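You operate a simulated robot arm through the tools that you are given. There is no shell and no other tool.

You are at the controls of a simulated robot arm. One attempt, no reset.

TASK
Make up the fitting with the tube that the green job card names.
Fine: push the tube home, pull the nut up tight with the black wrench, and put the wrench back in its holder.

It is judged by the outcome, as a careful person would: the job done as asked, and still so three seconds after it is handed in. It fails if anything else is knocked over, pushed out of place, dropped, spilled or broken.

THE ROBOT
A 7-joint arm with a two-finger parallel gripper, fixed in place. Base frame: the origin is on the floor under the middle of its stand, x ahead of it, y to its left, z up; the work surface is at about z = 0.92. Readings come in m, rad, newtons and seconds.
It reaches about 0.966 m from its shoulder. Its first joint turns from -2.897 to 2.897 rad. Payload 3.43 kg.
The TCP is the grasp point between the finger pads, 0.03 m short of the fingertips. In the tool frame z runs along the fingers and y along their closing line. The gripper opens to 0.094 m. The fingers are 0.028 m wide and 0.01 m thick; the gripper's body (0.05 by 0.096 m) begins 0.055 m behind the TCP.
Orientation is that of the tool frame in the base frame, as a unit quaternion [w, x, y, z]. With the fingers straight down and closing along the base's y, the tool's x points along the base's -x, its y along +y and its z along -z.

THE INTERFACE
- The arm moves only by the tool send_rows. Its argument "motion" is a list of rows, each a list of 7 numbers: the shift along the tool's x, y, z in units of 150 mm (1.0 is 150 mm), then the turn, a rotation vector about the tool's x, y, z in units of 45 degrees (1.0 is 45 degrees), then the finger opening in m, from 0 to 0.094. In form: [[dx, dy, dz, wx, wy, wz, fingers], ...]. A call has 1 to 20 rows; each row is the pose to reach, as a shift and turn from the pose commanded when the call began, along the tool's axes at that moment. A call with a number of a shift or a turn outside -1 to 1 is refused whole. Each row takes 0.2 s and may step no farther than 0.05 m and 0.15 rad from the row before; otherwise, or with a gripper value out of range, the whole call is refused. A pose out of reach is approached as far as the arm can. The call stops where the force on the tool passes 40 N (or 10 N more than at its start, if that is more) or the arm is blocked; 0.2 s more then pass. Each finger travels about 0.045 m/s and halts on what it meets, pressing with about 40 N; the grip force reading is that of the motor and also rises with nothing between the fingers. The clock runs only during rows and for 0.2 s after the last one: add rows that repeat a pose to give the fingers time. The reply holds the time, the measured pose of the TCP, the force on the tool along the base axes, the opening and the grip force, in the units named above and with some noise, with the torque about the TCP (base axes, N m) and any sound that the robot's microphone picked up.
- Cameras (640 x 400 px; columns grow to the right, rows downward): "scene" is fixed at [0.418, -0.6375, 1.6674]; the picture's right is [0.95, -0.31, 0.00], its down [-0.30, -0.91, -0.30] and it looks along [0.09, 0.28, -0.96] (base axes); focal length 267 px, centre (320, 200). "wrist" rides on the gripper at [0.076, 0.014, -0.103] in the tool frame; the picture's right is [-0.18, 0.98, 0.00], its down [-0.75, -0.14, -0.64] and it looks along [-0.63, -0.12, 0.77] (tool axes); focal length 243 px, centre (320, 200). There is no depth. A picture from a camera that has moved, and an enlarged one, comes with that camera's place and axes in the base frame and with its lens. The place of the scene camera against the robot may be out by one fixed shift of up to 0.025 m in any direction.
- snapshot(camera): a new picture of that camera. It takes no simulated time.
- raise_lower(by): slides the trunk up (or, below 0, down) by that many m; the arm rides with it, the base frame stays. It gives what a move gives, with no picture.
- enlarge(camera, box): a new picture of the part [left, top, right, bottom] of that camera's present view, enlarged. It takes no simulated time.
- sign_off(): hands the job in; it is judged then, once.

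Nothing tells you positions but the pictures and the camera data. Unless the task says otherwise, let go and move clear before handing in.

The tools are called after "Call:" by a JSON object that holds its "fn" and its "kwargs". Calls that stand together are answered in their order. send_rows: Moves the arm, as the interface text tells. Its arguments: {"type":"object","properties":{"motion":{"type":"array","items":{"type":"array","items":{"type":"number"}}}},"required":["motion"]} The other tools are called the same way: raise_lower (by) moves the trunk up or down; snapshot (camera) takes a picture; enlarge (camera, box) takes an enlarged picture of a part of a camera's view; sign_off () hands the job in.

At the start:

```text
time_s: 0.0
position: [0.3537, -0.433, 1.2849]
tool_rot: [0.0, 0.0, 1.0, -0.001]
force: [-0.2, -0.6, -0.6]
wrist_torque: [0.02, 0.0, -0.02]
width: 0.0942
finger_force: 0.1
trunk travel left (down, up): [-0.35, 0.14]
```

scene: 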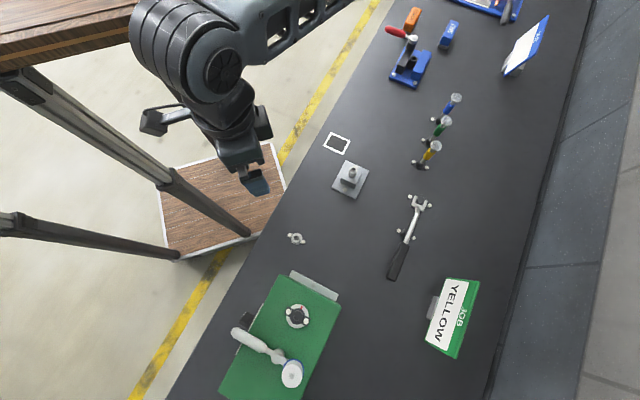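
wrist: 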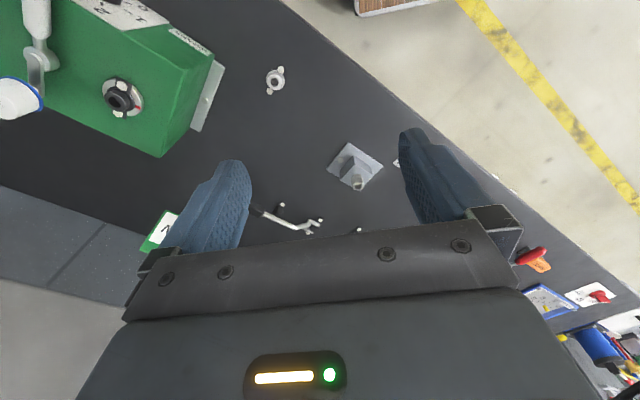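

The job card says YELLOW. I see a bench with a fitting block, a black-handled wrench on holder pegs, three coloured tubes in stands, and a green press-like block. I'll enlarge parts of the view before moving.

Call:
{"fn": "enlarge", "kwargs": {"camera": "scene", "box": [380, 60, 500, 180]}}

Call:
{"fn": "enlarge", "kwargs": {"camera": "scene", "box": [280, 110, 400, 260]}}

Call:
{"fn": "enlarge", "kwargs": {"camera": "scene", "box": [360, 180, 480, 300]}}

Call:
{"fn": "enlarge", "kwargs": {"camera": "scene", "box": [210, 250, 360, 400]}}

Call:
{"fn": "enlarge", "kwargs": {"camera": "scene", "box": [410, 260, 500, 370]}}

```text
3.33 times, centred on (440, 120) of scene
camera zoom: at [0.418, -0.6375, 1.6674], right [0.95, -0.31, 0.0], down [-0.3, -0.91, -0.3], along [0.09, 0.28, -0.96], focal length 891 px, centre (-80, 467)
```

zoom: 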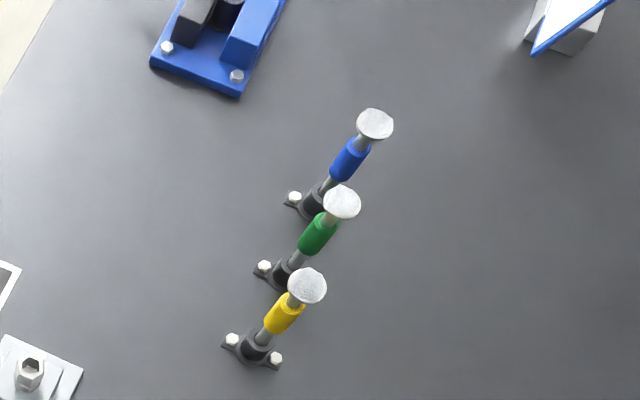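

```text
2.67 times, centred on (340, 185) of scene
camera zoom: at [0.418, -0.6375, 1.6674], right [0.95, -0.31, 0.0], down [-0.3, -0.91, -0.3], along [0.09, 0.28, -0.96], focal length 712 px, centre (267, 240)
```

zoom: 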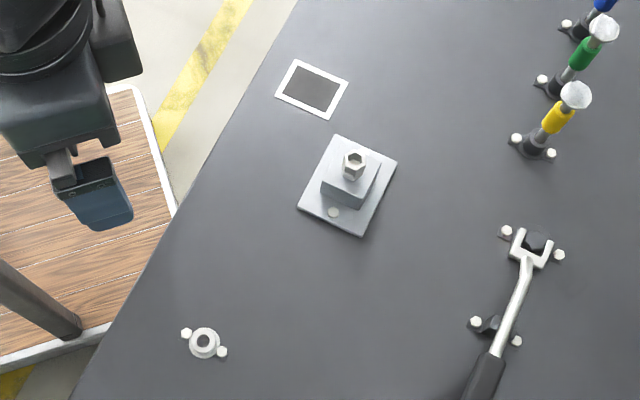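

```text
3.33 times, centred on (420, 240) of scene
camera zoom: at [0.418, -0.6375, 1.6674], right [0.95, -0.31, 0.0], down [-0.3, -0.91, -0.3], along [0.09, 0.28, -0.96], focal length 891 px, centre (-13, 67)
```

zoom: 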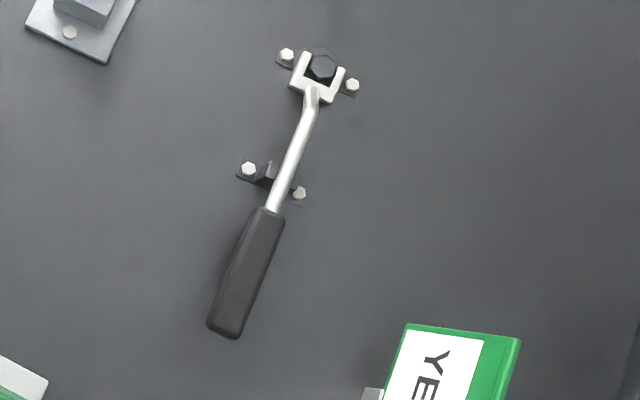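

```text
2.67 times, centred on (285, 325) of scene
camera zoom: at [0.418, -0.6375, 1.6674], right [0.95, -0.31, 0.0], down [-0.3, -0.91, -0.3], along [0.09, 0.28, -0.96], focal length 712 px, centre (413, -133)
```

zoom: 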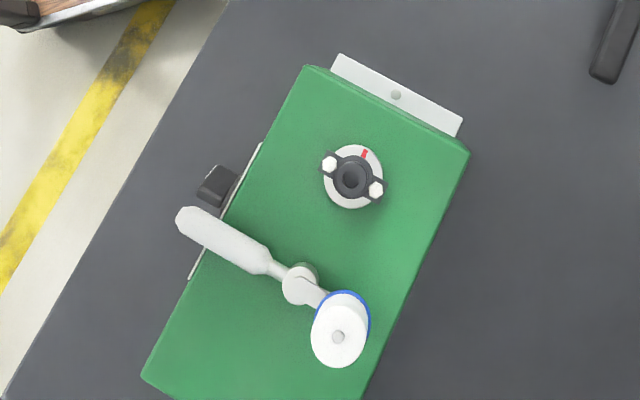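

```text
3.64 times, centred on (455, 315) of scene
camera zoom: at [0.418, -0.6375, 1.6674], right [0.95, -0.31, 0.0], down [-0.3, -0.91, -0.3], along [0.09, 0.28, -0.96], focal length 972 px, centre (-171, -218)
```

zoom: 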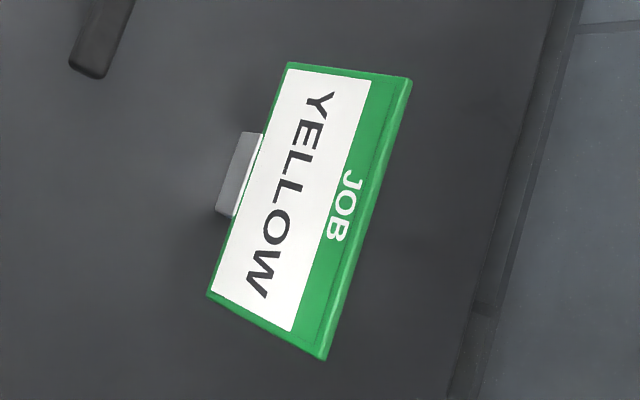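

The green card reads YELLOW. I take the grey block with a hex nut (about x 0.60, y -0.38) to be the fitting, and the yellow-banded tube stands near (0.81, -0.41). I'll check the rest of the bench before moving.

Call:
{"fn": "enlarge", "kwargs": {"camera": "scene", "box": [370, 0, 560, 100]}}

Call:
{"fn": "enlarge", "kwargs": {"camera": "scene", "box": [400, 80, 470, 180]}}

Call:
{"fn": "enlarge", "kwargs": {"camera": "scene", "box": [320, 150, 380, 210]}}

Call:
{"fn": "enlarge", "kwargs": {"camera": "wrist", "box": [240, 120, 420, 240]}}

```text
3.37 times, centred on (465, 50) of scene
camera zoom: at [0.418, -0.6375, 1.6674], right [0.95, -0.31, 0.0], down [-0.3, -0.91, -0.3], along [0.09, 0.28, -0.96], focal length 900 px, centre (-168, 705)
```

zoom: 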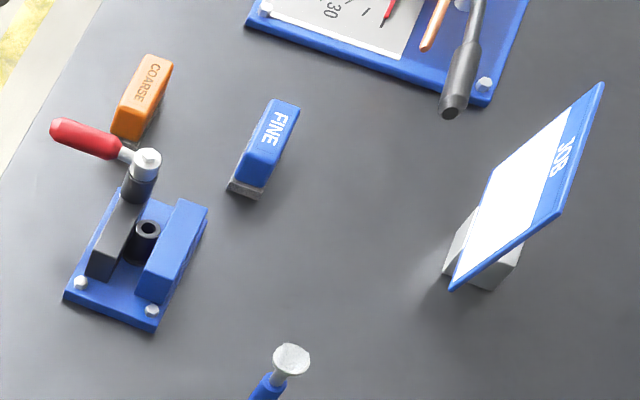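

```text
4.00 times, centred on (435, 130) of scene
camera zoom: at [0.418, -0.6375, 1.6674], right [0.95, -0.31, 0.0], down [-0.3, -0.91, -0.3], along [0.09, 0.28, -0.96], focal length 1069 px, centre (-140, 480)
```

zoom: 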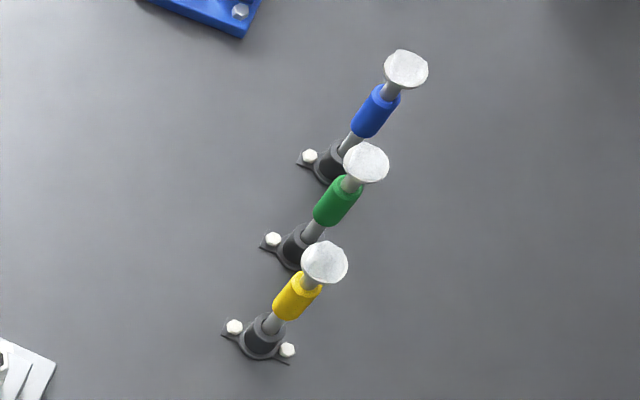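

```text
6.67 times, centred on (350, 180) of scene
camera zoom: at [0.418, -0.6375, 1.6674], right [0.95, -0.31, 0.0], down [-0.3, -0.91, -0.3], along [0.09, 0.28, -0.96], focal length 1781 px, centre (120, 333)
```

zoom: 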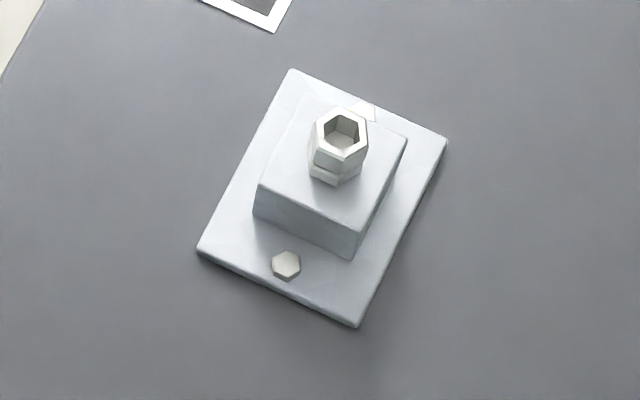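

```text
3.33 times, centred on (330, 180) of wrist
camera zoom: at [0.2795, -0.4166, 1.3862], right [0.18, 0.98, 0.0], down [0.75, -0.14, 0.64], along [0.63, -0.12, -0.77], focal length 809 px, centre (287, 267)
```

zoom: 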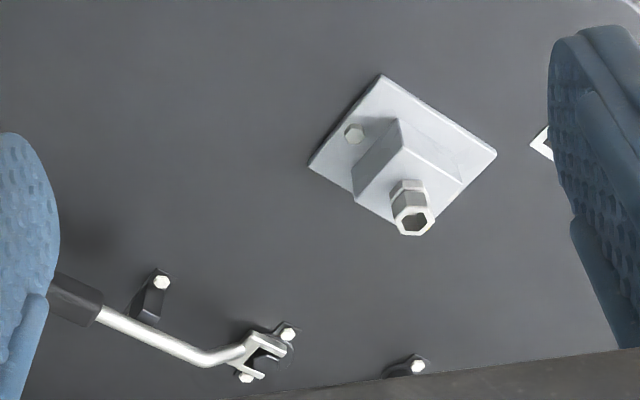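

The fitting's nut sits upright on the grey block at about (0.59, -0.39), with its bore facing up. I'll bring the wrist camera nearer for accurate positions.

Call:
{"fn": "send_rows", "kwargs": {"motion": [[-0.16, 0.055, 0.14, 0, 0, 0, 0.094], [-0.32, 0.11, 0.28, 0, 0, 0, 0.094], [-0.48, 0.165, 0.42, 0, 0, 0, 0.094], [-0.64, 0.22, 0.567, 0, 0, 0, 0.094], [-0.64, 0.22, 0.567, 0, 0, 0, 0.094]]}}

Call:
{"fn": "snapshot", "kwargs": {"camera": "wrist"}}

Call:
{"fn": "snapshot", "kwargs": {"camera": "scene"}}

```text
time_s: 1.2
position: [0.451, -0.3996, 1.1976]
tool_rot: [0.0, 0.0, 1.0, 0.0]
force: [0.0, 0.3, 0.0]
wrist_torque: [-0.04, 0.02, -0.03]
width: 0.0942
finger_force: 0.0
trunk travel left (down, up): [-0.35, 0.14]
```

```text
taken
camera wrist: at [0.376, -0.383, 1.3005], right [0.18, 0.98, 0.0], down [0.75, -0.14, 0.64], along [0.63, -0.12, -0.77], focal length 243 px, centre (320, 200)
```

wrist: 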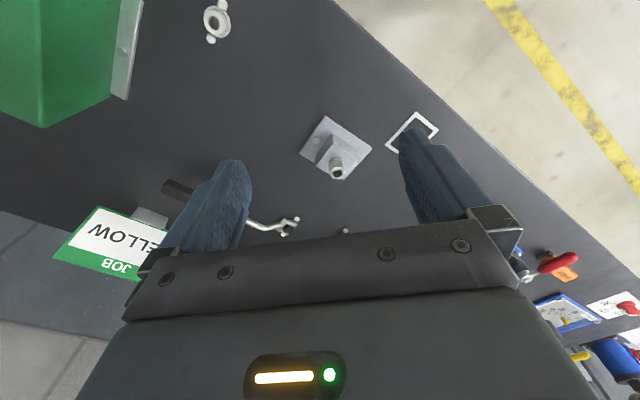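

```text
taken
```

scene: 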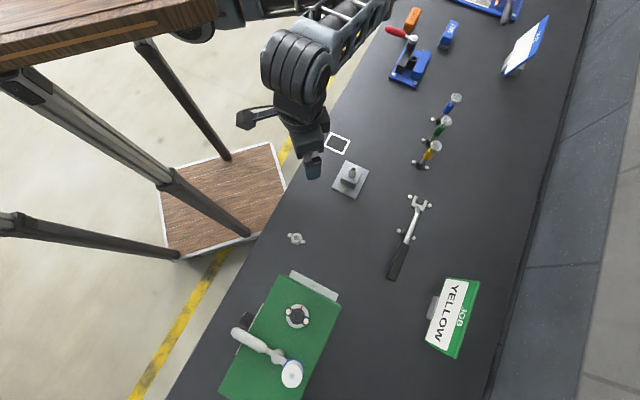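

I'm now nearer the fitting. I'll enlarge the nut, wrench and surroundings to fix their positions.

Call:
{"fn": "enlarge", "kwargs": {"camera": "wrist", "box": [285, 105, 385, 205]}}

Call:
{"fn": "enlarge", "kwargs": {"camera": "wrist", "box": [230, 190, 360, 260]}}

```text
4.00 times, centred on (335, 155) of wrist
camera zoom: at [0.376, -0.383, 1.3005], right [0.18, 0.98, 0.0], down [0.75, -0.14, 0.64], along [0.63, -0.12, -0.77], focal length 970 px, centre (260, 380)
```

zoom: 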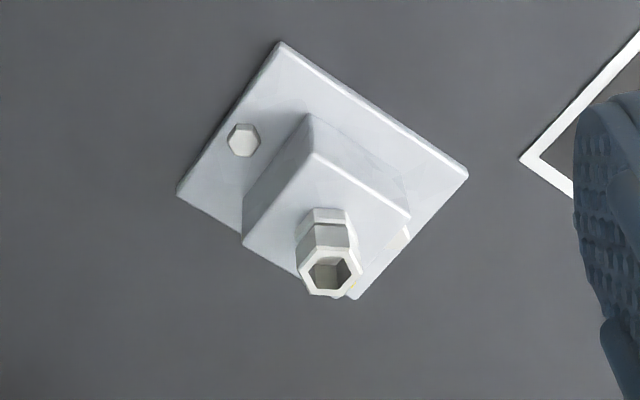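

```text
4.92 times, centred on (295, 225) of wrist
camera zoom: at [0.376, -0.383, 1.3005], right [0.18, 0.98, 0.0], down [0.75, -0.14, 0.64], along [0.63, -0.12, -0.77], focal length 1194 px, centre (443, 77)
```

zoom: 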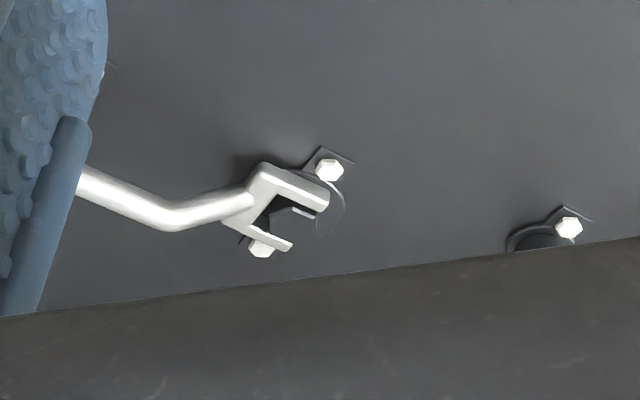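

The nut is at roughly (0.595, -0.395), with its top near z 0.975. I'll lower the camera over it for a closer look.

Call:
{"fn": "send_rows", "kwargs": {"motion": [[-0.18, 0.0, 0.16, 0, 0, 0, 0.094], [-0.36, 0.01, 0.32, 0, 0, 0, 0.094], [-0.54, 0.02, 0.48, 0, 0, 0, 0.094], [-0.72, 0.03, 0.65, 0, 0, 0, 0.094], [-0.72, 0.03, 0.65, 0, 0, 0, 0.094]]}}

Call:
{"fn": "snapshot", "kwargs": {"camera": "wrist"}}

Call:
{"fn": "enlarge", "kwargs": {"camera": "wrist", "box": [255, 80, 415, 180]}}

```text
time_s: 2.4
position: [0.5571, -0.3945, 1.1001]
tool_rot: [0.0, 0.0, 1.0, 0.0]
force: [0.0, 0.9, 0.4]
wrist_torque: [0.01, 0.0, 0.01]
width: 0.0941
finger_force: 0.1
trunk travel left (down, up): [-0.35, 0.14]
```

```text
taken
camera wrist: at [0.4836, -0.3782, 1.2028], right [0.18, 0.98, 0.0], down [0.75, -0.14, 0.64], along [0.63, -0.12, -0.77], focal length 243 px, centre (320, 200)
```

wrist: 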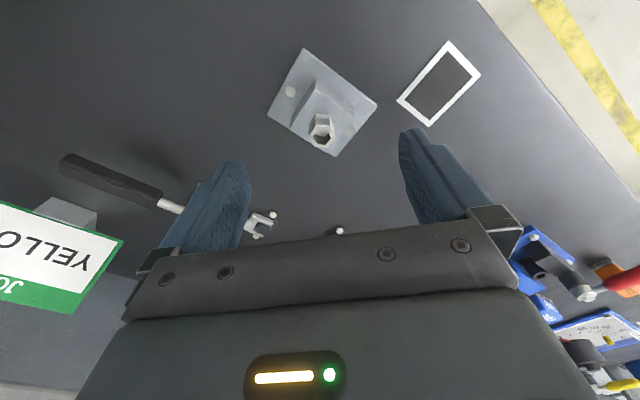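

```text
4.00 times, centred on (335, 130) of wrist
camera zoom: at [0.4836, -0.3782, 1.2028], right [0.18, 0.98, 0.0], down [0.75, -0.14, 0.64], along [0.63, -0.12, -0.77], focal length 970 px, centre (260, 480)
```

zoom: 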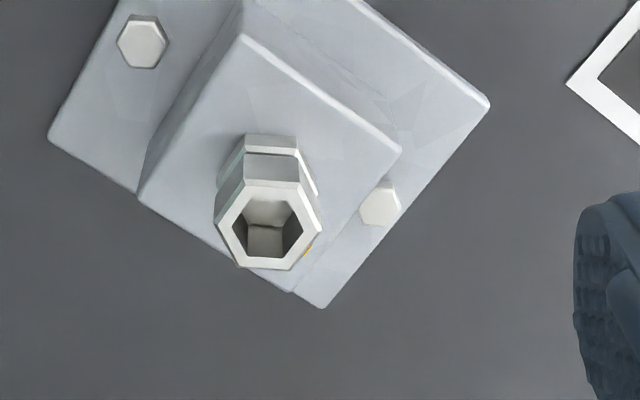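

The nut's open hex bore faces up, and there's a small yellow tick beside it. I'll shift forward for a stereo view of the nut, then on to the tubes.

Call:
{"fn": "send_rows", "kwargs": {"motion": [[-0.2, 0.0, 0, 0, 0, 0, 0.094], [-0.42, 0.0, 0, 0, 0, 0, 0.094], [-0.42, 0.0, 0, 0, 0, 0, 0.094]]}}

Call:
{"fn": "snapshot", "kwargs": {"camera": "wrist"}}

Call:
{"fn": "enlarge", "kwargs": {"camera": "wrist", "box": [255, 10, 415, 110]}}

Call:
{"fn": "enlarge", "kwargs": {"camera": "wrist", "box": [250, 150, 410, 250]}}

```text
time_s: 3.2
position: [0.6215, -0.3943, 1.0988]
tool_rot: [0.0, 0.0, 1.0, 0.0]
force: [-0.4, -0.2, 0.1]
wrist_torque: [0.02, 0.02, 0.01]
width: 0.0939
finger_force: 0.1
trunk travel left (down, up): [-0.35, 0.14]
```

```text
taken
camera wrist: at [0.547, -0.3786, 1.2011], right [0.18, 0.98, 0.0], down [0.75, -0.14, 0.64], along [0.63, -0.12, -0.77], focal length 243 px, centre (320, 200)
```

wrist: 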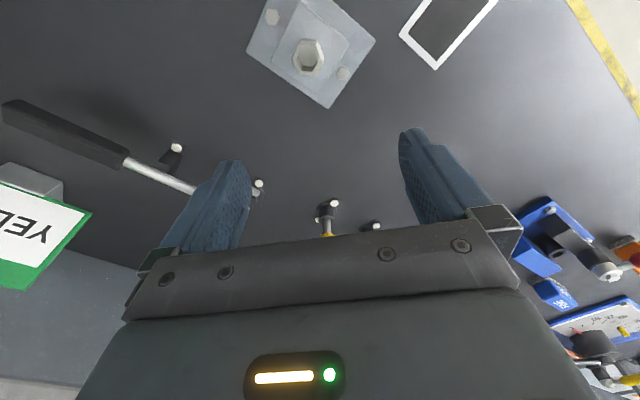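

```text
4.00 times, centred on (335, 60) of wrist
camera zoom: at [0.547, -0.3786, 1.2011], right [0.18, 0.98, 0.0], down [0.75, -0.14, 0.64], along [0.63, -0.12, -0.77], focal length 970 px, centre (260, 760)
```

zoom: 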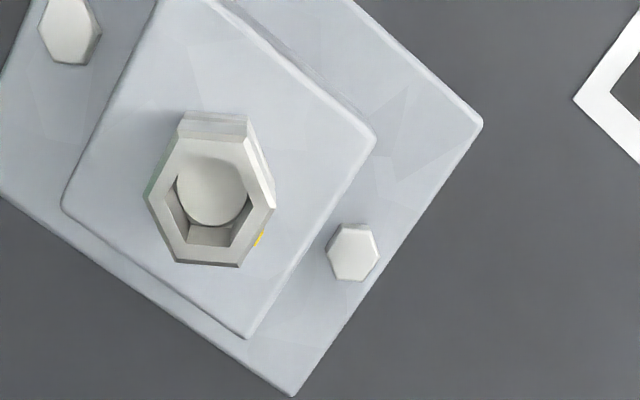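

```text
4.00 times, centred on (330, 200) of wrist
camera zoom: at [0.547, -0.3786, 1.2011], right [0.18, 0.98, 0.0], down [0.75, -0.14, 0.64], along [0.63, -0.12, -0.77], focal length 970 px, centre (280, 200)
```

zoom: 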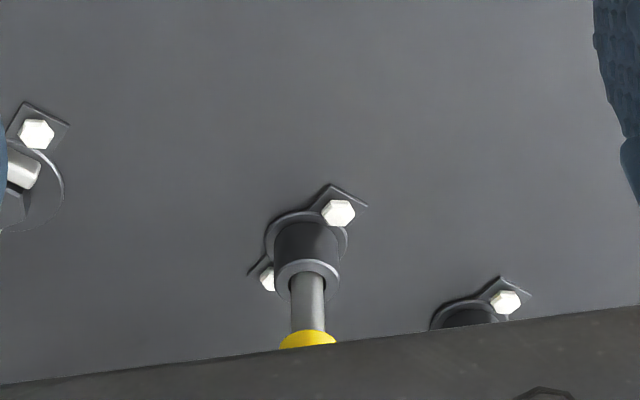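

The tube stands in a black socket near (0.785, -0.412). I'll raise and advance a little to see all of it.

Call:
{"fn": "send_rows", "kwargs": {"motion": [[-0.17, -0.03, -0.13, 0, 0, 0, 0.094], [-0.34, -0.06, -0.26, 0, 0, 0, 0.094], [-0.53, -0.1, -0.4, 0, 0, 0, 0.094], [-0.53, -0.1, -0.4, 0, 0, 0, 0.094]]}}

Call:
{"fn": "snapshot", "kwargs": {"camera": "wrist"}}

Call:
{"fn": "enlarge", "kwargs": {"camera": "wrist", "box": [230, 90, 430, 240]}}

Call:
{"fn": "snapshot", "kwargs": {"camera": "scene"}}

```text
time_s: 4.2
position: [0.7014, -0.4099, 1.1618]
tool_rot: [0.0, -0.001, 1.0, 0.001]
force: [0.2, 0.5, -0.2]
wrist_torque: [-0.03, 0.01, -0.01]
width: 0.0938
finger_force: 0.1
trunk travel left (down, up): [-0.35, 0.14]
```

```text
taken
camera wrist: at [0.6266, -0.3943, 1.2638], right [0.18, 0.98, 0.0], down [0.75, -0.14, 0.64], along [0.63, -0.12, -0.77], focal length 243 px, centre (320, 200)
```

wrist: 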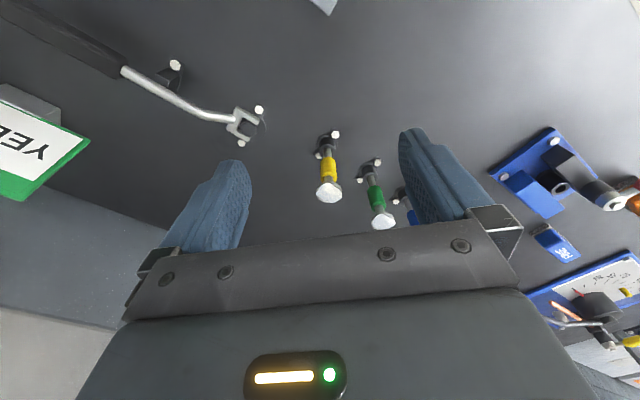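

```text
2.67 times, centred on (330, 165) of wrist
camera zoom: at [0.6266, -0.3943, 1.2638], right [0.18, 0.98, 0.0], down [0.75, -0.14, 0.64], along [0.63, -0.12, -0.77], focal length 647 px, centre (293, 293)
```

zoom: 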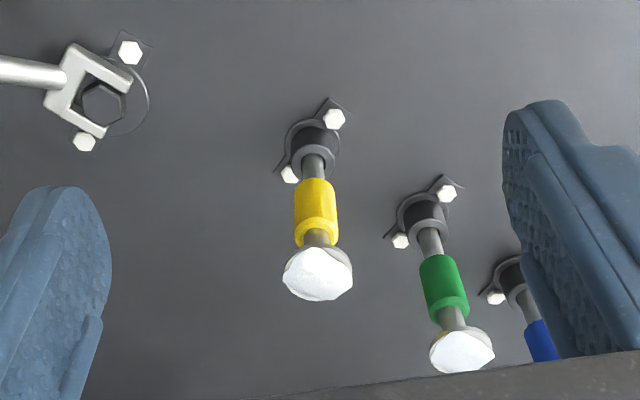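

```text
taken
```

scene: 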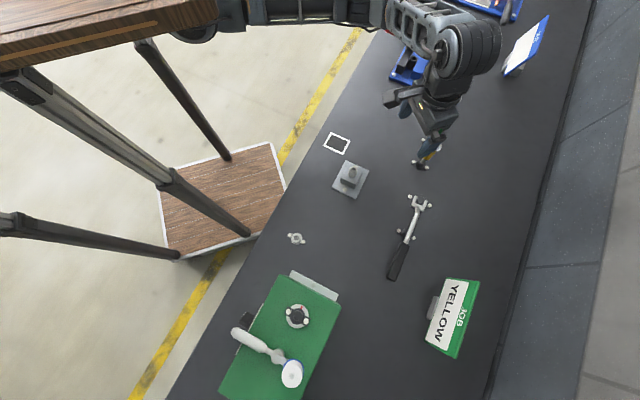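

I place the yellow tube at about (0.798, -0.415): cap at z 1.045 and grip band z 0.97–1.01. I'll tilt the fingers 45° forward so I can grip the band below the wider cap, then re-check.

Call:
{"fn": "send_rows", "kwargs": {"motion": [[0, 0, 0, 0, -0.16, 0, 0.07], [0, 0, 0, 0, -0.32, 0, 0.07], [0, 0, 0, 0, -0.48, 0, 0.07], [0, 0, 0, 0, -0.64, 0, 0.07], [0, 0, 0, 0, -0.82, 0, 0.07], [0, 0, 0, 0, -1.0, 0, 0.07], [0, 0, 0, 0, -1.0, 0, 0.07]]}}

Call:
{"fn": "snapshot", "kwargs": {"camera": "wrist"}}

Call:
{"fn": "snapshot", "kwargs": {"camera": "scene"}}

```text
time_s: 5.8
position: [0.7007, -0.4091, 1.1628]
tool_rot: [0.383, 0.0, 0.924, 0.0]
force: [-0.4, -0.1, 0.6]
wrist_torque: [0.02, 0.02, 0.0]
width: 0.07
finger_force: 0.1
trunk travel left (down, up): [-0.35, 0.14]
```

```text
taken
camera wrist: at [0.5756, -0.3937, 1.1797], right [0.13, 0.98, 0.13], down [0.08, -0.14, 0.99], along [0.99, -0.12, -0.09], focal length 243 px, centre (320, 200)
```

wrist: 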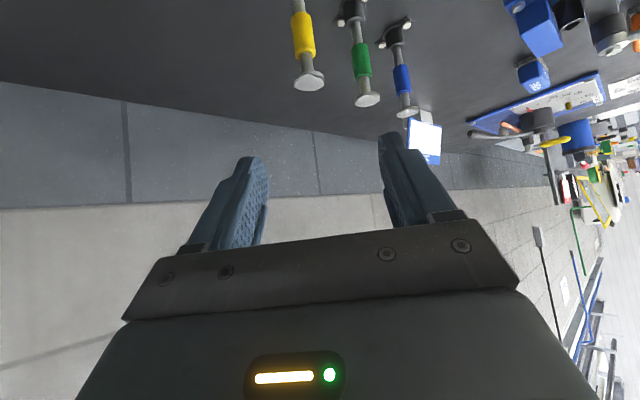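

```text
taken
```

scene: 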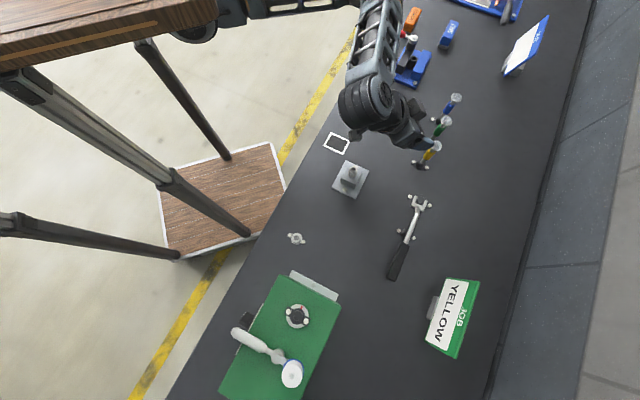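

The tilt worked, and the tube is now seen from the side (the picture is upside down). I'll enlarge for a better fix.

Call:
{"fn": "enlarge", "kwargs": {"camera": "wrist", "box": [250, 0, 410, 110]}}

```text
3.64 times, centred on (330, 55) of wrist
camera zoom: at [0.5756, -0.3937, 1.1797], right [0.13, 0.98, 0.13], down [0.08, -0.14, 0.99], along [0.99, -0.12, -0.09], focal length 882 px, centre (284, 727)
```

zoom: 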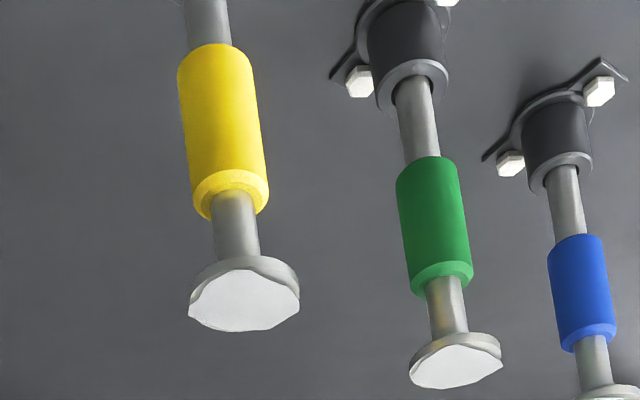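

The tube's cap is at (0.800, -0.4155, 1.042) and its band spans z 0.970–1.011. I'll go to a pre-grasp point 80 mm back along the approach line.

Call:
{"fn": "send_rows", "kwargs": {"motion": [[0.08, -0.01, 0.18, 0, 0, 0, 0.07], [0.16, -0.02, 0.36, 0, 0, 0, 0.07], [0.24, -0.03, 0.54, 0, 0, 0, 0.07], [0.318, -0.04, 0.718, 0, 0, 0, 0.07], [0.318, -0.04, 0.718, 0, 0, 0, 0.07]]}}

Call:
{"fn": "snapshot", "kwargs": {"camera": "wrist"}}

Call:
{"fn": "enlarge", "kwargs": {"camera": "wrist", "box": [240, 60, 400, 210]}}

Call:
{"fn": "enlarge", "kwargs": {"camera": "scene", "box": [360, 90, 480, 190]}}

```text
time_s: 7.0
position: [0.7423, -0.4162, 1.0522]
tool_rot: [0.383, 0.0, 0.924, 0.0]
force: [-0.9, -0.1, 0.5]
wrist_torque: [0.02, -0.01, -0.03]
width: 0.0702
finger_force: 0.0
trunk travel left (down, up): [-0.35, 0.14]
```

```text
taken
camera wrist: at [0.6175, -0.4, 1.0704], right [0.13, 0.98, 0.13], down [0.08, -0.14, 0.99], along [0.99, -0.12, -0.1], focal length 243 px, centre (320, 200)
```

wrist: 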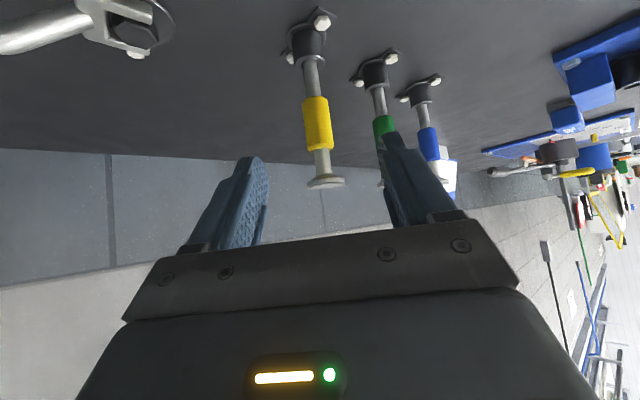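

```text
2.67 times, centred on (320, 135) of wrist
camera zoom: at [0.6175, -0.4, 1.0704], right [0.13, 0.98, 0.13], down [0.08, -0.14, 0.99], along [0.99, -0.12, -0.1], focal length 647 px, centre (320, 373)
```

zoom: 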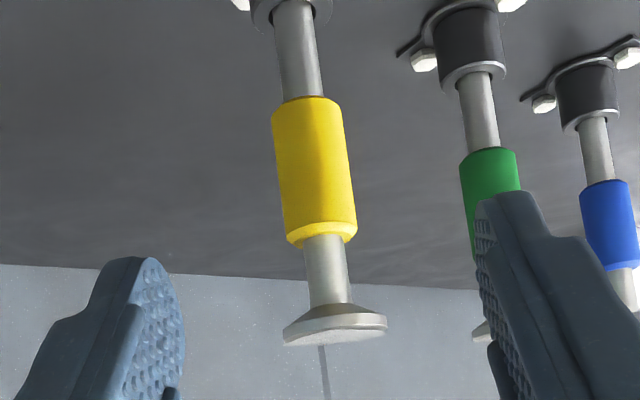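

```text
4.00 times, centred on (420, 140) of scene
camera zoom: at [0.418, -0.6375, 1.6674], right [0.95, -0.31, 0.0], down [-0.3, -0.91, -0.3], along [0.09, 0.28, -0.96], focal length 1069 px, centre (-80, 440)
```

zoom: 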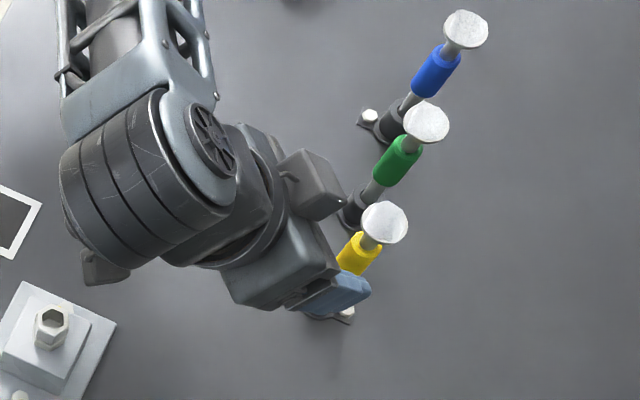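

The tube is centred between the fingers. I'll advance 80 mm so the pads straddle the yellow band, then check before closing.

Call:
{"fn": "send_rows", "kwargs": {"motion": [[0, 0, 0.18, 0, 0, 0, 0.07], [0, 0, 0.36, 0, 0, 0, 0.07], [0, 0, 0.54, 0, 0, 0, 0.07], [0, 0, 0.54, 0, 0, 0, 0.07]]}}

Call:
{"fn": "snapshot", "kwargs": {"camera": "wrist"}}

Call:
{"fn": "enlarge", "kwargs": {"camera": "scene", "box": [360, 90, 480, 190]}}

```text
time_s: 8.0
position: [0.8015, -0.4171, 0.9958]
tool_rot: [0.383, 0.001, 0.924, -0.001]
force: [0.0, 0.3, 0.6]
wrist_torque: [-0.02, 0.0, 0.0]
width: 0.07
finger_force: 0.0
trunk travel left (down, up): [-0.35, 0.14]
```

```text
taken
camera wrist: at [0.6764, -0.4016, 1.0132], right [0.13, 0.98, 0.13], down [0.08, -0.14, 0.99], along [0.99, -0.12, -0.1], focal length 243 px, centre (320, 200)
```

wrist: 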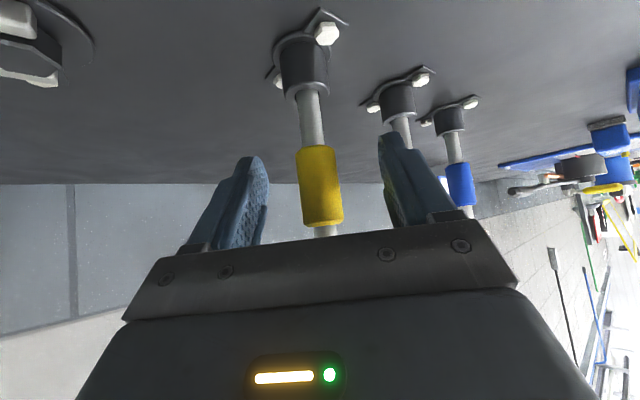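

```text
4.00 times, centred on (420, 140) of scene
camera zoom: at [0.418, -0.6375, 1.6674], right [0.95, -0.31, 0.0], down [-0.3, -0.91, -0.3], along [0.09, 0.28, -0.96], focal length 1069 px, centre (-80, 440)
```

zoom: 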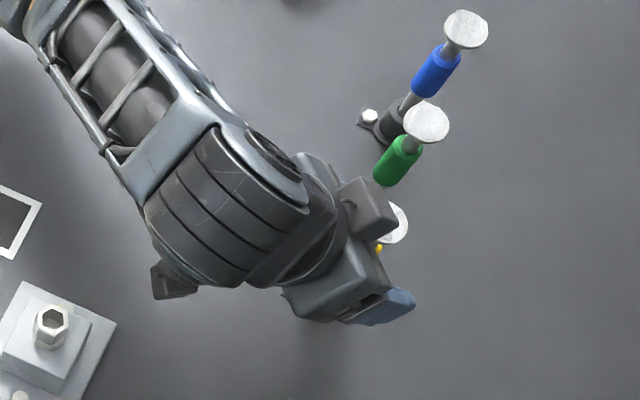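

The band sits right at the grasp point with no contact. I'll close the fingers.

Call:
{"fn": "send_rows", "kwargs": {"motion": [[0, 0, 0, 0, 0, 0, 0.05], [0, 0, 0, 0, 0, 0, 0.03], [0, 0, 0, 0, 0, 0, 0.01], [0, 0, 0, 0, 0, 0, 0.0], [0, 0, 0, 0, 0, 0, 0.0], [0, 0, 0, 0, 0, 0, 0.0]]}}

Call:
{"fn": "snapshot", "kwargs": {"camera": "wrist"}}

```text
time_s: 9.4
position: [0.8011, -0.4173, 0.9952]
tool_rot: [0.383, 0.0, 0.924, 0.0]
force: [-0.1, 0.3, 0.7]
wrist_torque: [0.07, -0.02, 0.12]
width: 0.0236
finger_force: 40.6
trunk travel left (down, up): [-0.35, 0.14]
```

```text
taken
camera wrist: at [0.6763, -0.4015, 1.0133], right [0.13, 0.98, 0.13], down [0.08, -0.14, 0.99], along [0.99, -0.12, -0.1], focal length 243 px, centre (320, 200)
```

wrist: 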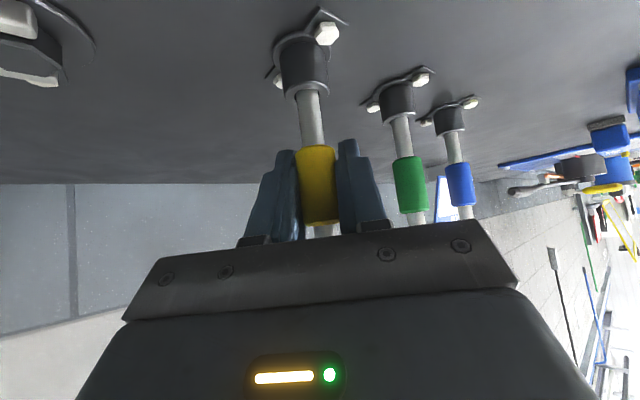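

The tube is gripped (24 mm band, 40 N). I'll lift it straight up out of its socket.

Call:
{"fn": "send_rows", "kwargs": {"motion": [[-0.03, 0, -0.03, 0, 0, 0, 0.0], [-0.08, 0, -0.08, 0, 0, 0, 0.0], [-0.15, 0, -0.15, 0, 0, 0, 0.0], [-0.25, 0, -0.25, 0, 0, 0, 0.0], [-0.36, 0, -0.36, 0, 0, 0, 0.0], [-0.47, 0, -0.47, 0, 0, 0, 0.0], [-0.57, 0, -0.57, 0, 0, 0, 0.0], [-0.57, 0, -0.57, 0, 0, 0, 0.0]]}}

Call:
{"fn": "snapshot", "kwargs": {"camera": "wrist"}}

Call:
{"fn": "snapshot", "kwargs": {"camera": "scene"}}

```text
time_s: 11.2
position: [0.8023, -0.4149, 1.1141]
tool_rot: [0.383, -0.001, 0.924, 0.001]
force: [0.0, 0.4, -0.8]
wrist_torque: [0.01, 0.01, -0.02]
width: 0.0238
finger_force: 39.6
trunk travel left (down, up): [-0.35, 0.14]
```

```text
taken
camera wrist: at [0.6766, -0.3999, 1.1322], right [0.13, 0.98, 0.13], down [0.08, -0.14, 0.99], along [0.99, -0.12, -0.1], focal length 243 px, centre (320, 200)
```

wrist: 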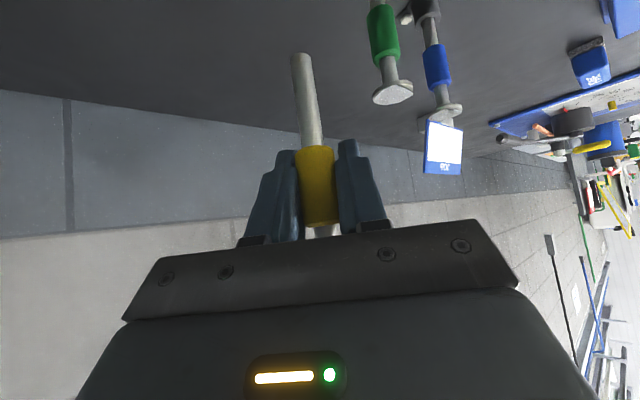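

```text
taken
```

scene: 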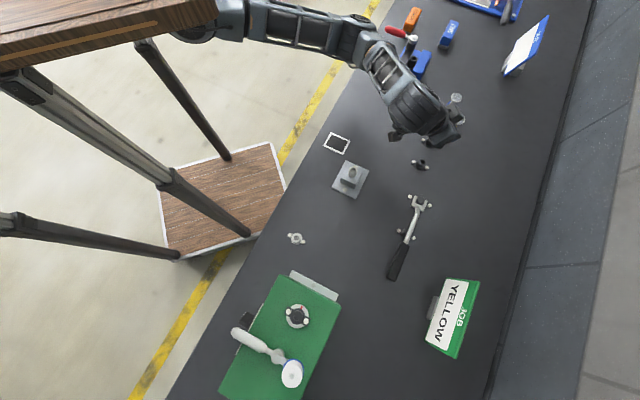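

The tube came out cleanly; its lower end hangs 73 mm below the grasp point. I'll carry it back toward the fitting and stop short to check.

Call:
{"fn": "send_rows", "kwargs": {"motion": [[0.1, 0.015, -0.1, 0, 0, 0, 0.0], [0.24, 0.03, -0.24, 0, 0, 0, 0.0], [0.38, 0.05, -0.38, 0, 0, 0, 0.0], [0.52, 0.07, -0.52, 0, 0, 0, 0.0], [0.66, 0.09, -0.66, 0, 0, 0, 0.0], [0.8, 0.107, -0.8, 0, 0, 0, 0.0], [0.8, 0.107, -0.8, 0, 0, 0, 0.0]]}}

Call:
{"fn": "snapshot", "kwargs": {"camera": "wrist"}}

Call:
{"fn": "enlarge", "kwargs": {"camera": "scene", "box": [300, 110, 420, 210]}}

```text
time_s: 12.8
position: [0.6302, -0.399, 1.1133]
tool_rot: [0.382, -0.001, 0.924, 0.0]
force: [0.5, 1.4, -0.4]
wrist_torque: [0.03, 0.01, -0.02]
width: 0.0237
finger_force: 39.8
trunk travel left (down, up): [-0.35, 0.14]
```

```text
taken
camera wrist: at [0.5059, -0.3839, 1.1325], right [0.13, 0.98, 0.13], down [0.08, -0.14, 0.99], along [0.99, -0.12, -0.1], focal length 243 px, centre (320, 200)
```

wrist: 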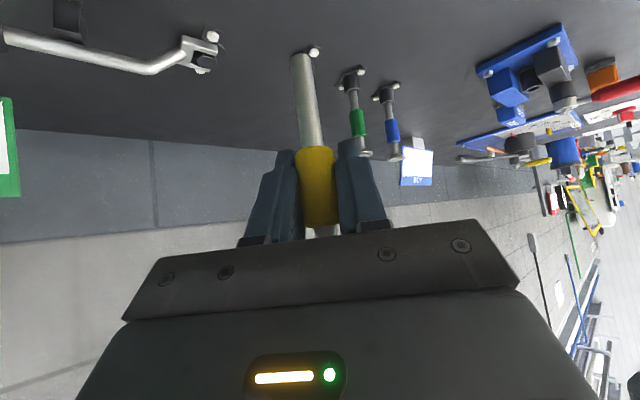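

```text
4.00 times, centred on (360, 160) of scene
camera zoom: at [0.418, -0.6375, 1.6674], right [0.95, -0.31, 0.0], down [-0.3, -0.91, -0.3], along [0.09, 0.28, -0.96], focal length 1069 px, centre (160, 360)
```

zoom: 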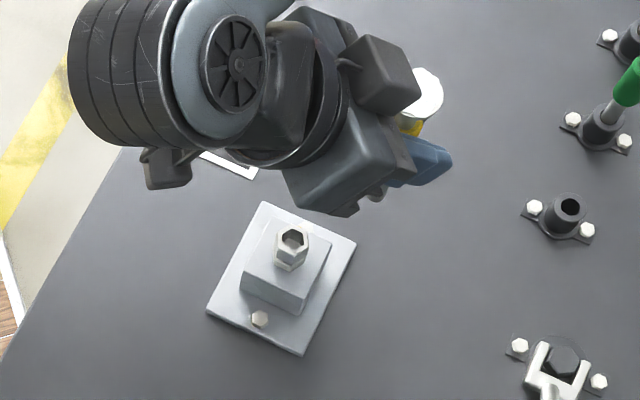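

The nut is at about (0.583, -0.394, top 0.993). I'll move the tube over it and swing the hand about the vertical so the scene camera can see the tube's lower end against the nut.

Call:
{"fn": "send_rows", "kwargs": {"motion": [[0.045, 0.006, -0.03, 0.09, 0, 0.09, 0.0], [0.09, 0.011, -0.06, 0.18, 0, 0.18, 0.0], [0.135, 0.016, -0.09, 0.27, 0, 0.27, 0.0], [0.18, 0.022, -0.12, 0.36, 0, 0.36, 0.0], [0.225, 0.027, -0.147, 0.45, 0, 0.45, 0.0], [0.269, 0.032, -0.174, 0.55, 0, 0.55, 0.0], [0.269, 0.032, -0.174, 0.55, 0, 0.55, 0.0]]}}

Call:
{"fn": "snapshot", "kwargs": {"camera": "wrist"}}

Call:
{"fn": "snapshot", "kwargs": {"camera": "scene"}}

Call:
{"fn": "enlarge", "kwargs": {"camera": "scene", "box": [310, 120, 400, 210]}}

```text
time_s: 14.4
position: [0.5842, -0.3943, 1.105]
tool_rot: [0.365, 0.279, 0.881, -0.116]
force: [0.3, -0.4, -0.3]
wrist_torque: [-0.02, -0.01, -0.02]
width: 0.0233
finger_force: 40.4
trunk travel left (down, up): [-0.35, 0.14]
```

```text
taken
camera wrist: at [0.4894, -0.3087, 1.1231], right [0.67, 0.73, 0.13], down [-0.02, -0.16, 0.99], along [0.74, -0.67, -0.1], focal length 243 px, centre (320, 200)
```

wrist: 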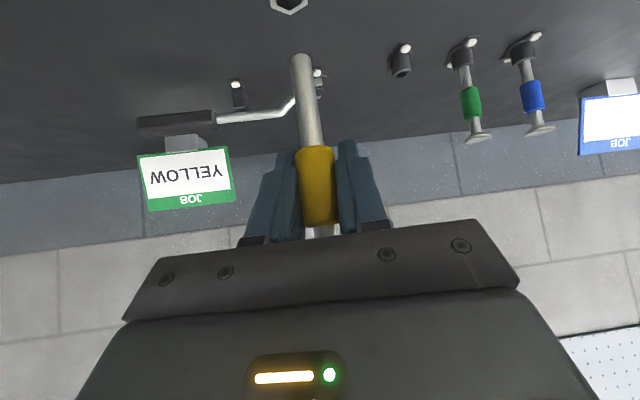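

```text
taken
```

scene: 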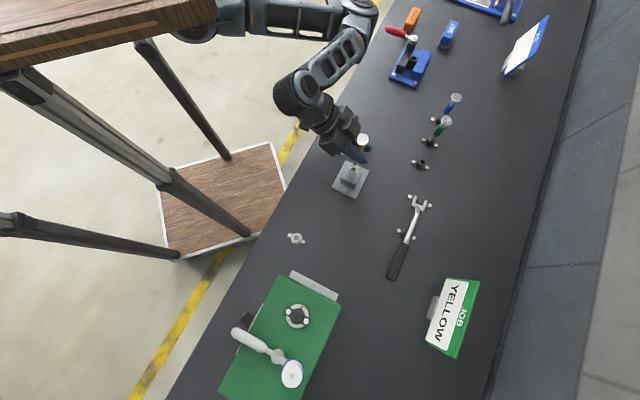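

```text
4.44 times, centred on (355, 165) of scene
camera zoom: at [0.418, -0.6375, 1.6674], right [0.95, -0.31, 0.0], down [-0.3, -0.91, -0.3], along [0.09, 0.28, -0.96], focal length 1187 px, centre (164, 356)
```

zoom: 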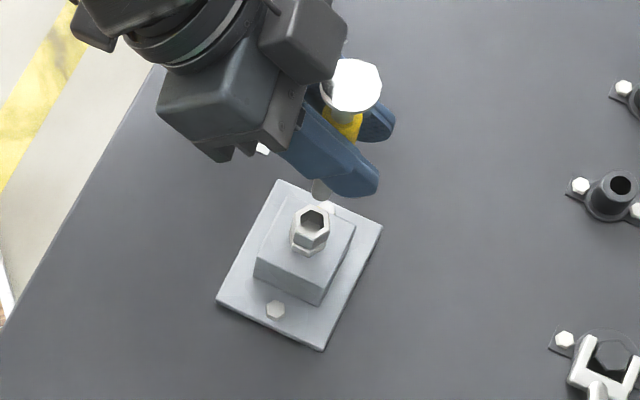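

The tube's lower end shows just above the nut. I'll zoom in tightly to judge alignment.

Call:
{"fn": "enlarge", "kwargs": {"camera": "scene", "box": [338, 150, 370, 182]}}

Call:
{"fn": "enlarge", "kwargs": {"camera": "wrist", "box": [250, 0, 370, 100]}}

```text
12.50 times, centred on (354, 166) of scene
camera zoom: at [0.418, -0.6375, 1.6674], right [0.95, -0.31, 0.0], down [-0.3, -0.91, -0.3], along [0.09, 0.28, -0.96], focal length 3340 px, centre (-105, 625)
```

zoom: 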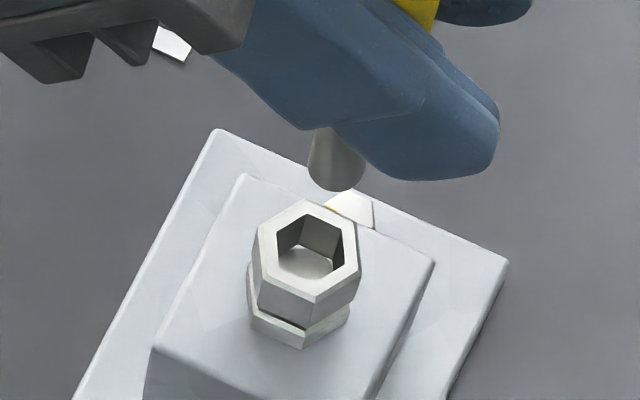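

```text
4.00 times, centred on (310, 50) of wrist
camera zoom: at [0.4894, -0.3087, 1.1231], right [0.67, 0.73, 0.13], down [-0.02, -0.16, 0.99], along [0.74, -0.67, -0.1], focal length 970 px, centre (360, 800)
```

zoom: 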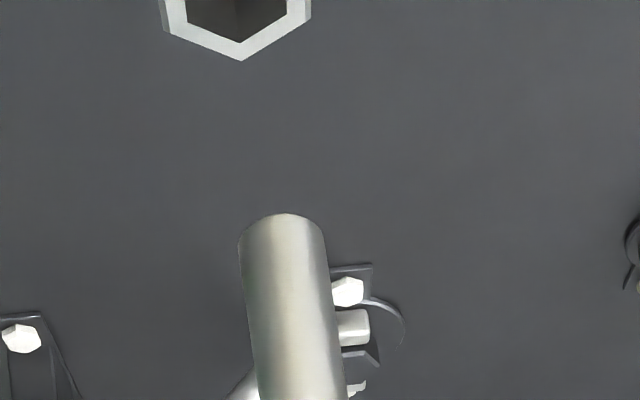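

Both cameras agree the tube is about 2 mm off toward +x/+y. I'll correct that and lower to just above the nut.

Call:
{"fn": "send_rows", "kwargs": {"motion": [[0.035, -0.0128, 0.035, 0, 0, 0, 0.0], [0.07, -0.0128, 0.068, 0, 0, 0, 0.0], [0.107, -0.0128, 0.103, 0, 0, 0, 0.0], [0.1437, -0.0128, 0.1391, 0, 0, 0, 0.0], [0.1437, -0.0128, 0.1391, 0, 0, 0, 0.0]]}}

Call:
{"fn": "enlarge", "kwargs": {"camera": "scene", "box": [338, 150, 370, 182]}}

Call:
{"fn": "enlarge", "kwargs": {"camera": "wrist", "box": [250, 0, 370, 100]}}

```text
time_s: 15.6
position: [0.5818, -0.3958, 1.0759]
tool_rot: [0.365, 0.278, 0.881, -0.115]
force: [-0.1, 0.2, -0.7]
wrist_torque: [-0.01, -0.01, 0.01]
width: 0.0232
finger_force: 39.9
trunk travel left (down, up): [-0.35, 0.14]
```

```text
12.50 times, centred on (354, 166) of scene
camera zoom: at [0.418, -0.6375, 1.6674], right [0.95, -0.31, 0.0], down [-0.3, -0.91, -0.3], along [0.09, 0.28, -0.96], focal length 3340 px, centre (-105, 625)
```

zoom: 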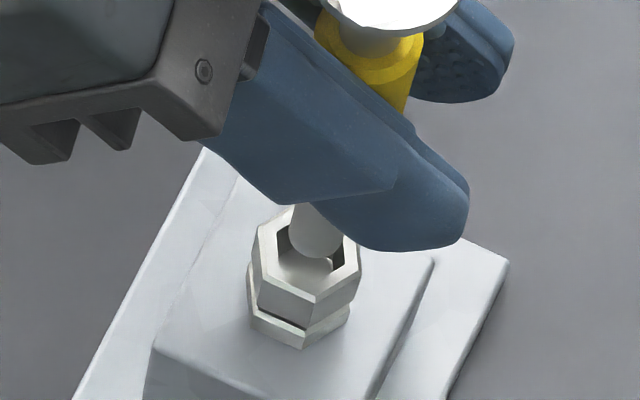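

```text
4.00 times, centred on (310, 50) of wrist
camera zoom: at [0.4878, -0.3106, 1.0936], right [0.67, 0.73, 0.13], down [-0.02, -0.16, 0.99], along [0.74, -0.66, -0.1], focal length 970 px, centre (360, 800)
```

zoom: 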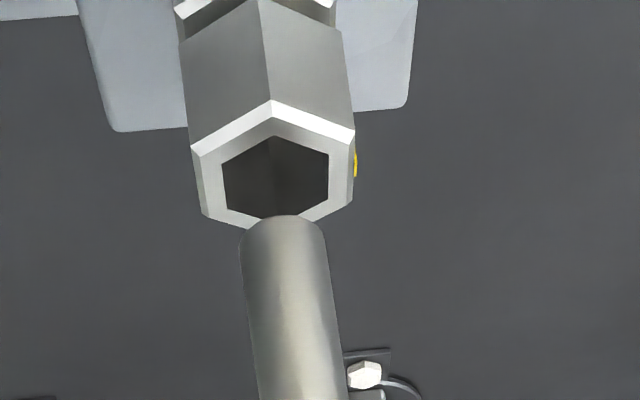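

The tube is now within about 1.2 mm, slightly too far along the approach direction. I'll nudge it back and lower slowly so the end enters the nut, watching the force.

Call:
{"fn": "send_rows", "kwargs": {"motion": [[0.0056, 0.0, -0.0056, 0, 0, 0, 0.0], [0.015, 0.0, 0.004, 0, 0, 0, 0.0], [0.025, 0.0, 0.014, 0, 0, 0, 0.0], [0.035, 0.0, 0.024, 0, 0, 0, 0.0], [0.045, 0.0, 0.034, 0, 0, 0, 0.0], [0.055, 0.0, 0.044, 0, 0, 0, 0.0], [0.055, 0.0, 0.044, 0, 0, 0, 0.0]]}}

Call:
{"fn": "enlarge", "kwargs": {"camera": "scene", "box": [338, 150, 370, 182]}}

Call:
{"fn": "enlarge", "kwargs": {"camera": "wrist", "box": [250, 0, 370, 100]}}

```text
time_s: 17.2
position: [0.5816, -0.3957, 1.0644]
tool_rot: [0.365, 0.278, 0.881, -0.115]
force: [-0.5, -0.4, -0.4]
wrist_torque: [-0.01, -0.02, -0.02]
width: 0.0232
finger_force: 39.8
trunk travel left (down, up): [-0.35, 0.14]
```

```text
12.50 times, centred on (354, 166) of scene
camera zoom: at [0.418, -0.6375, 1.6674], right [0.95, -0.31, 0.0], down [-0.3, -0.91, -0.3], along [0.09, 0.28, -0.96], focal length 3340 px, centre (-105, 625)
```

zoom: 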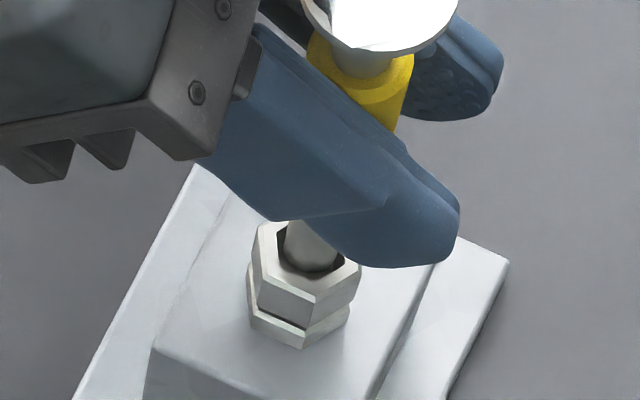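

```text
4.00 times, centred on (310, 50) of wrist
camera zoom: at [0.4878, -0.3096, 1.0832], right [0.67, 0.73, 0.13], down [-0.02, -0.16, 0.99], along [0.74, -0.66, -0.1], focal length 970 px, centre (360, 800)
```

zoom: 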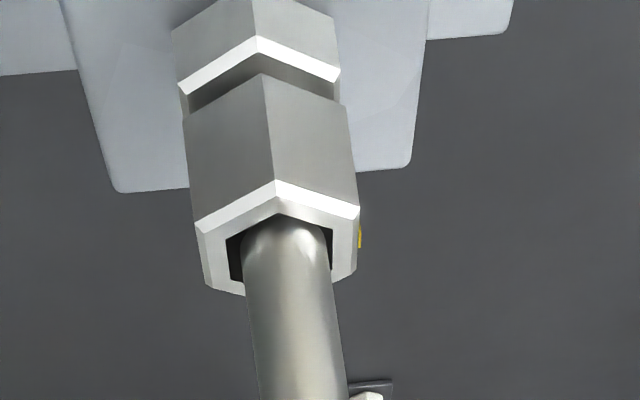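

The tube end has entered the nut with no force. I'll centre it about 0.7 mm and keep lowering slowly.

Call:
{"fn": "send_rows", "kwargs": {"motion": [[0.0, -0.0047, 0.0, 0, 0, 0, 0.0], [0.01, -0.0047, 0.01, 0, 0, 0, 0.0], [0.02, -0.0047, 0.02, 0, 0, 0, 0.0], [0.03, -0.0047, 0.03, 0, 0, 0, 0.0], [0.04, -0.0047, 0.04, 0, 0, 0, 0.0], [0.04, -0.0047, 0.04, 0, 0, 0, 0.0]]}}

Call:
{"fn": "enlarge", "kwargs": {"camera": "scene", "box": [338, 150, 370, 182]}}

Call:
{"fn": "enlarge", "kwargs": {"camera": "wrist", "box": [250, 0, 370, 100]}}

```text
time_s: 18.6
position: [0.581, -0.3953, 1.0566]
tool_rot: [0.365, 0.279, 0.881, -0.115]
force: [1.2, -0.9, -0.5]
wrist_torque: [0.02, 0.01, 0.0]
width: 0.0232
finger_force: 39.8
trunk travel left (down, up): [-0.35, 0.14]
```

```text
12.50 times, centred on (354, 166) of scene
camera zoom: at [0.418, -0.6375, 1.6674], right [0.95, -0.31, 0.0], down [-0.3, -0.91, -0.3], along [0.09, 0.28, -0.96], focal length 3340 px, centre (-105, 625)
```

zoom: 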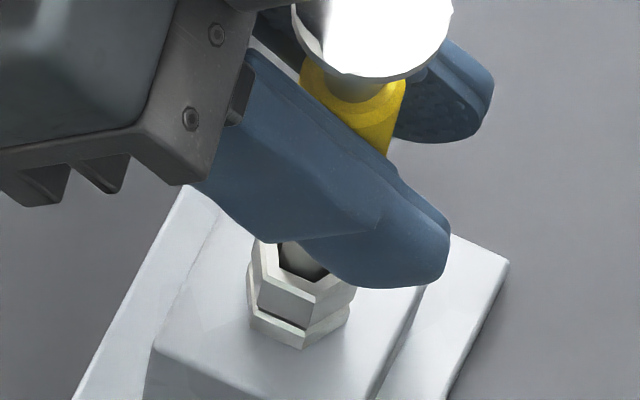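

```text
4.00 times, centred on (310, 50) of wrist
camera zoom: at [0.4872, -0.3101, 1.0741], right [0.67, 0.73, 0.13], down [-0.02, -0.16, 0.99], along [0.74, -0.66, -0.1], focal length 970 px, centre (360, 800)
```

zoom: 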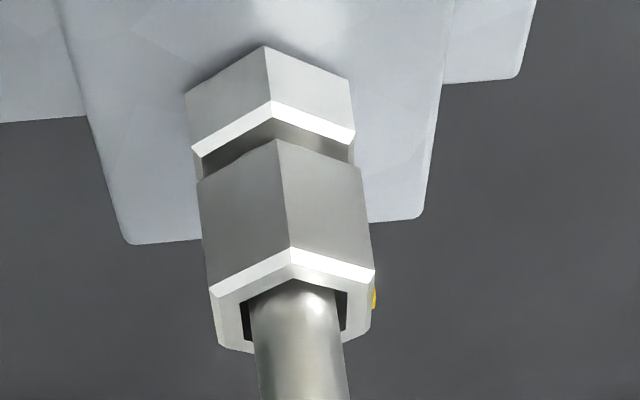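

The tube is nicely centred in the bore, force still near zero. There's a visible gap between nut and body that tightening should close. Continuing down.

Call:
{"fn": "send_rows", "kwargs": {"motion": [[0.01, 0.0, 0.01, 0, 0, 0, 0.0], [0.02, 0.0, 0.02, 0, 0, 0, 0.0], [0.03, 0.0, 0.03, 0, 0, 0, 0.0], [0.04, 0.0, 0.04, 0, 0, 0, 0.0], [0.05, 0.0, 0.05, 0, 0, 0, 0.0], [0.05, 0.0, 0.05, 0, 0, 0, 0.0]]}}

Call:
{"fn": "enlarge", "kwargs": {"camera": "wrist", "box": [250, 0, 370, 100]}}

```text
time_s: 20.1
position: [0.5826, -0.3951, 1.0478]
tool_rot: [0.369, 0.277, 0.879, -0.119]
force: [-6.2, 4.0, 17.6]
wrist_torque: [0.69, 0.75, 0.12]
width: 0.0233
finger_force: 39.5
trunk travel left (down, up): [-0.35, 0.14]
stopped in row 6: the force on the tool passed its limit at 41 N (the readings are from after the stop); the commanded pose is now the measured one
```

```text
4.00 times, centred on (310, 50) of wrist
camera zoom: at [0.4873, -0.3108, 1.0657], right [0.67, 0.73, 0.13], down [-0.02, -0.15, 0.99], along [0.74, -0.66, -0.09], focal length 970 px, centre (360, 800)
```

zoom: 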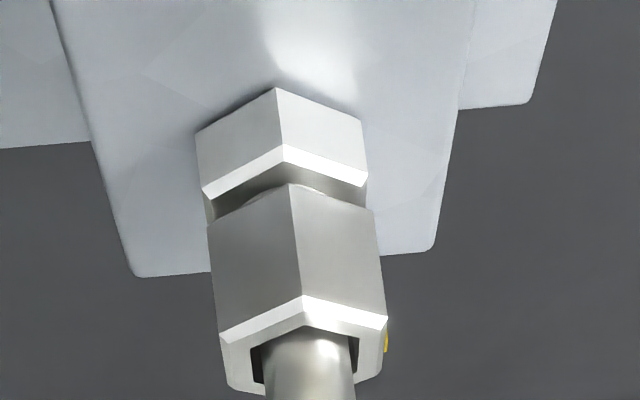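

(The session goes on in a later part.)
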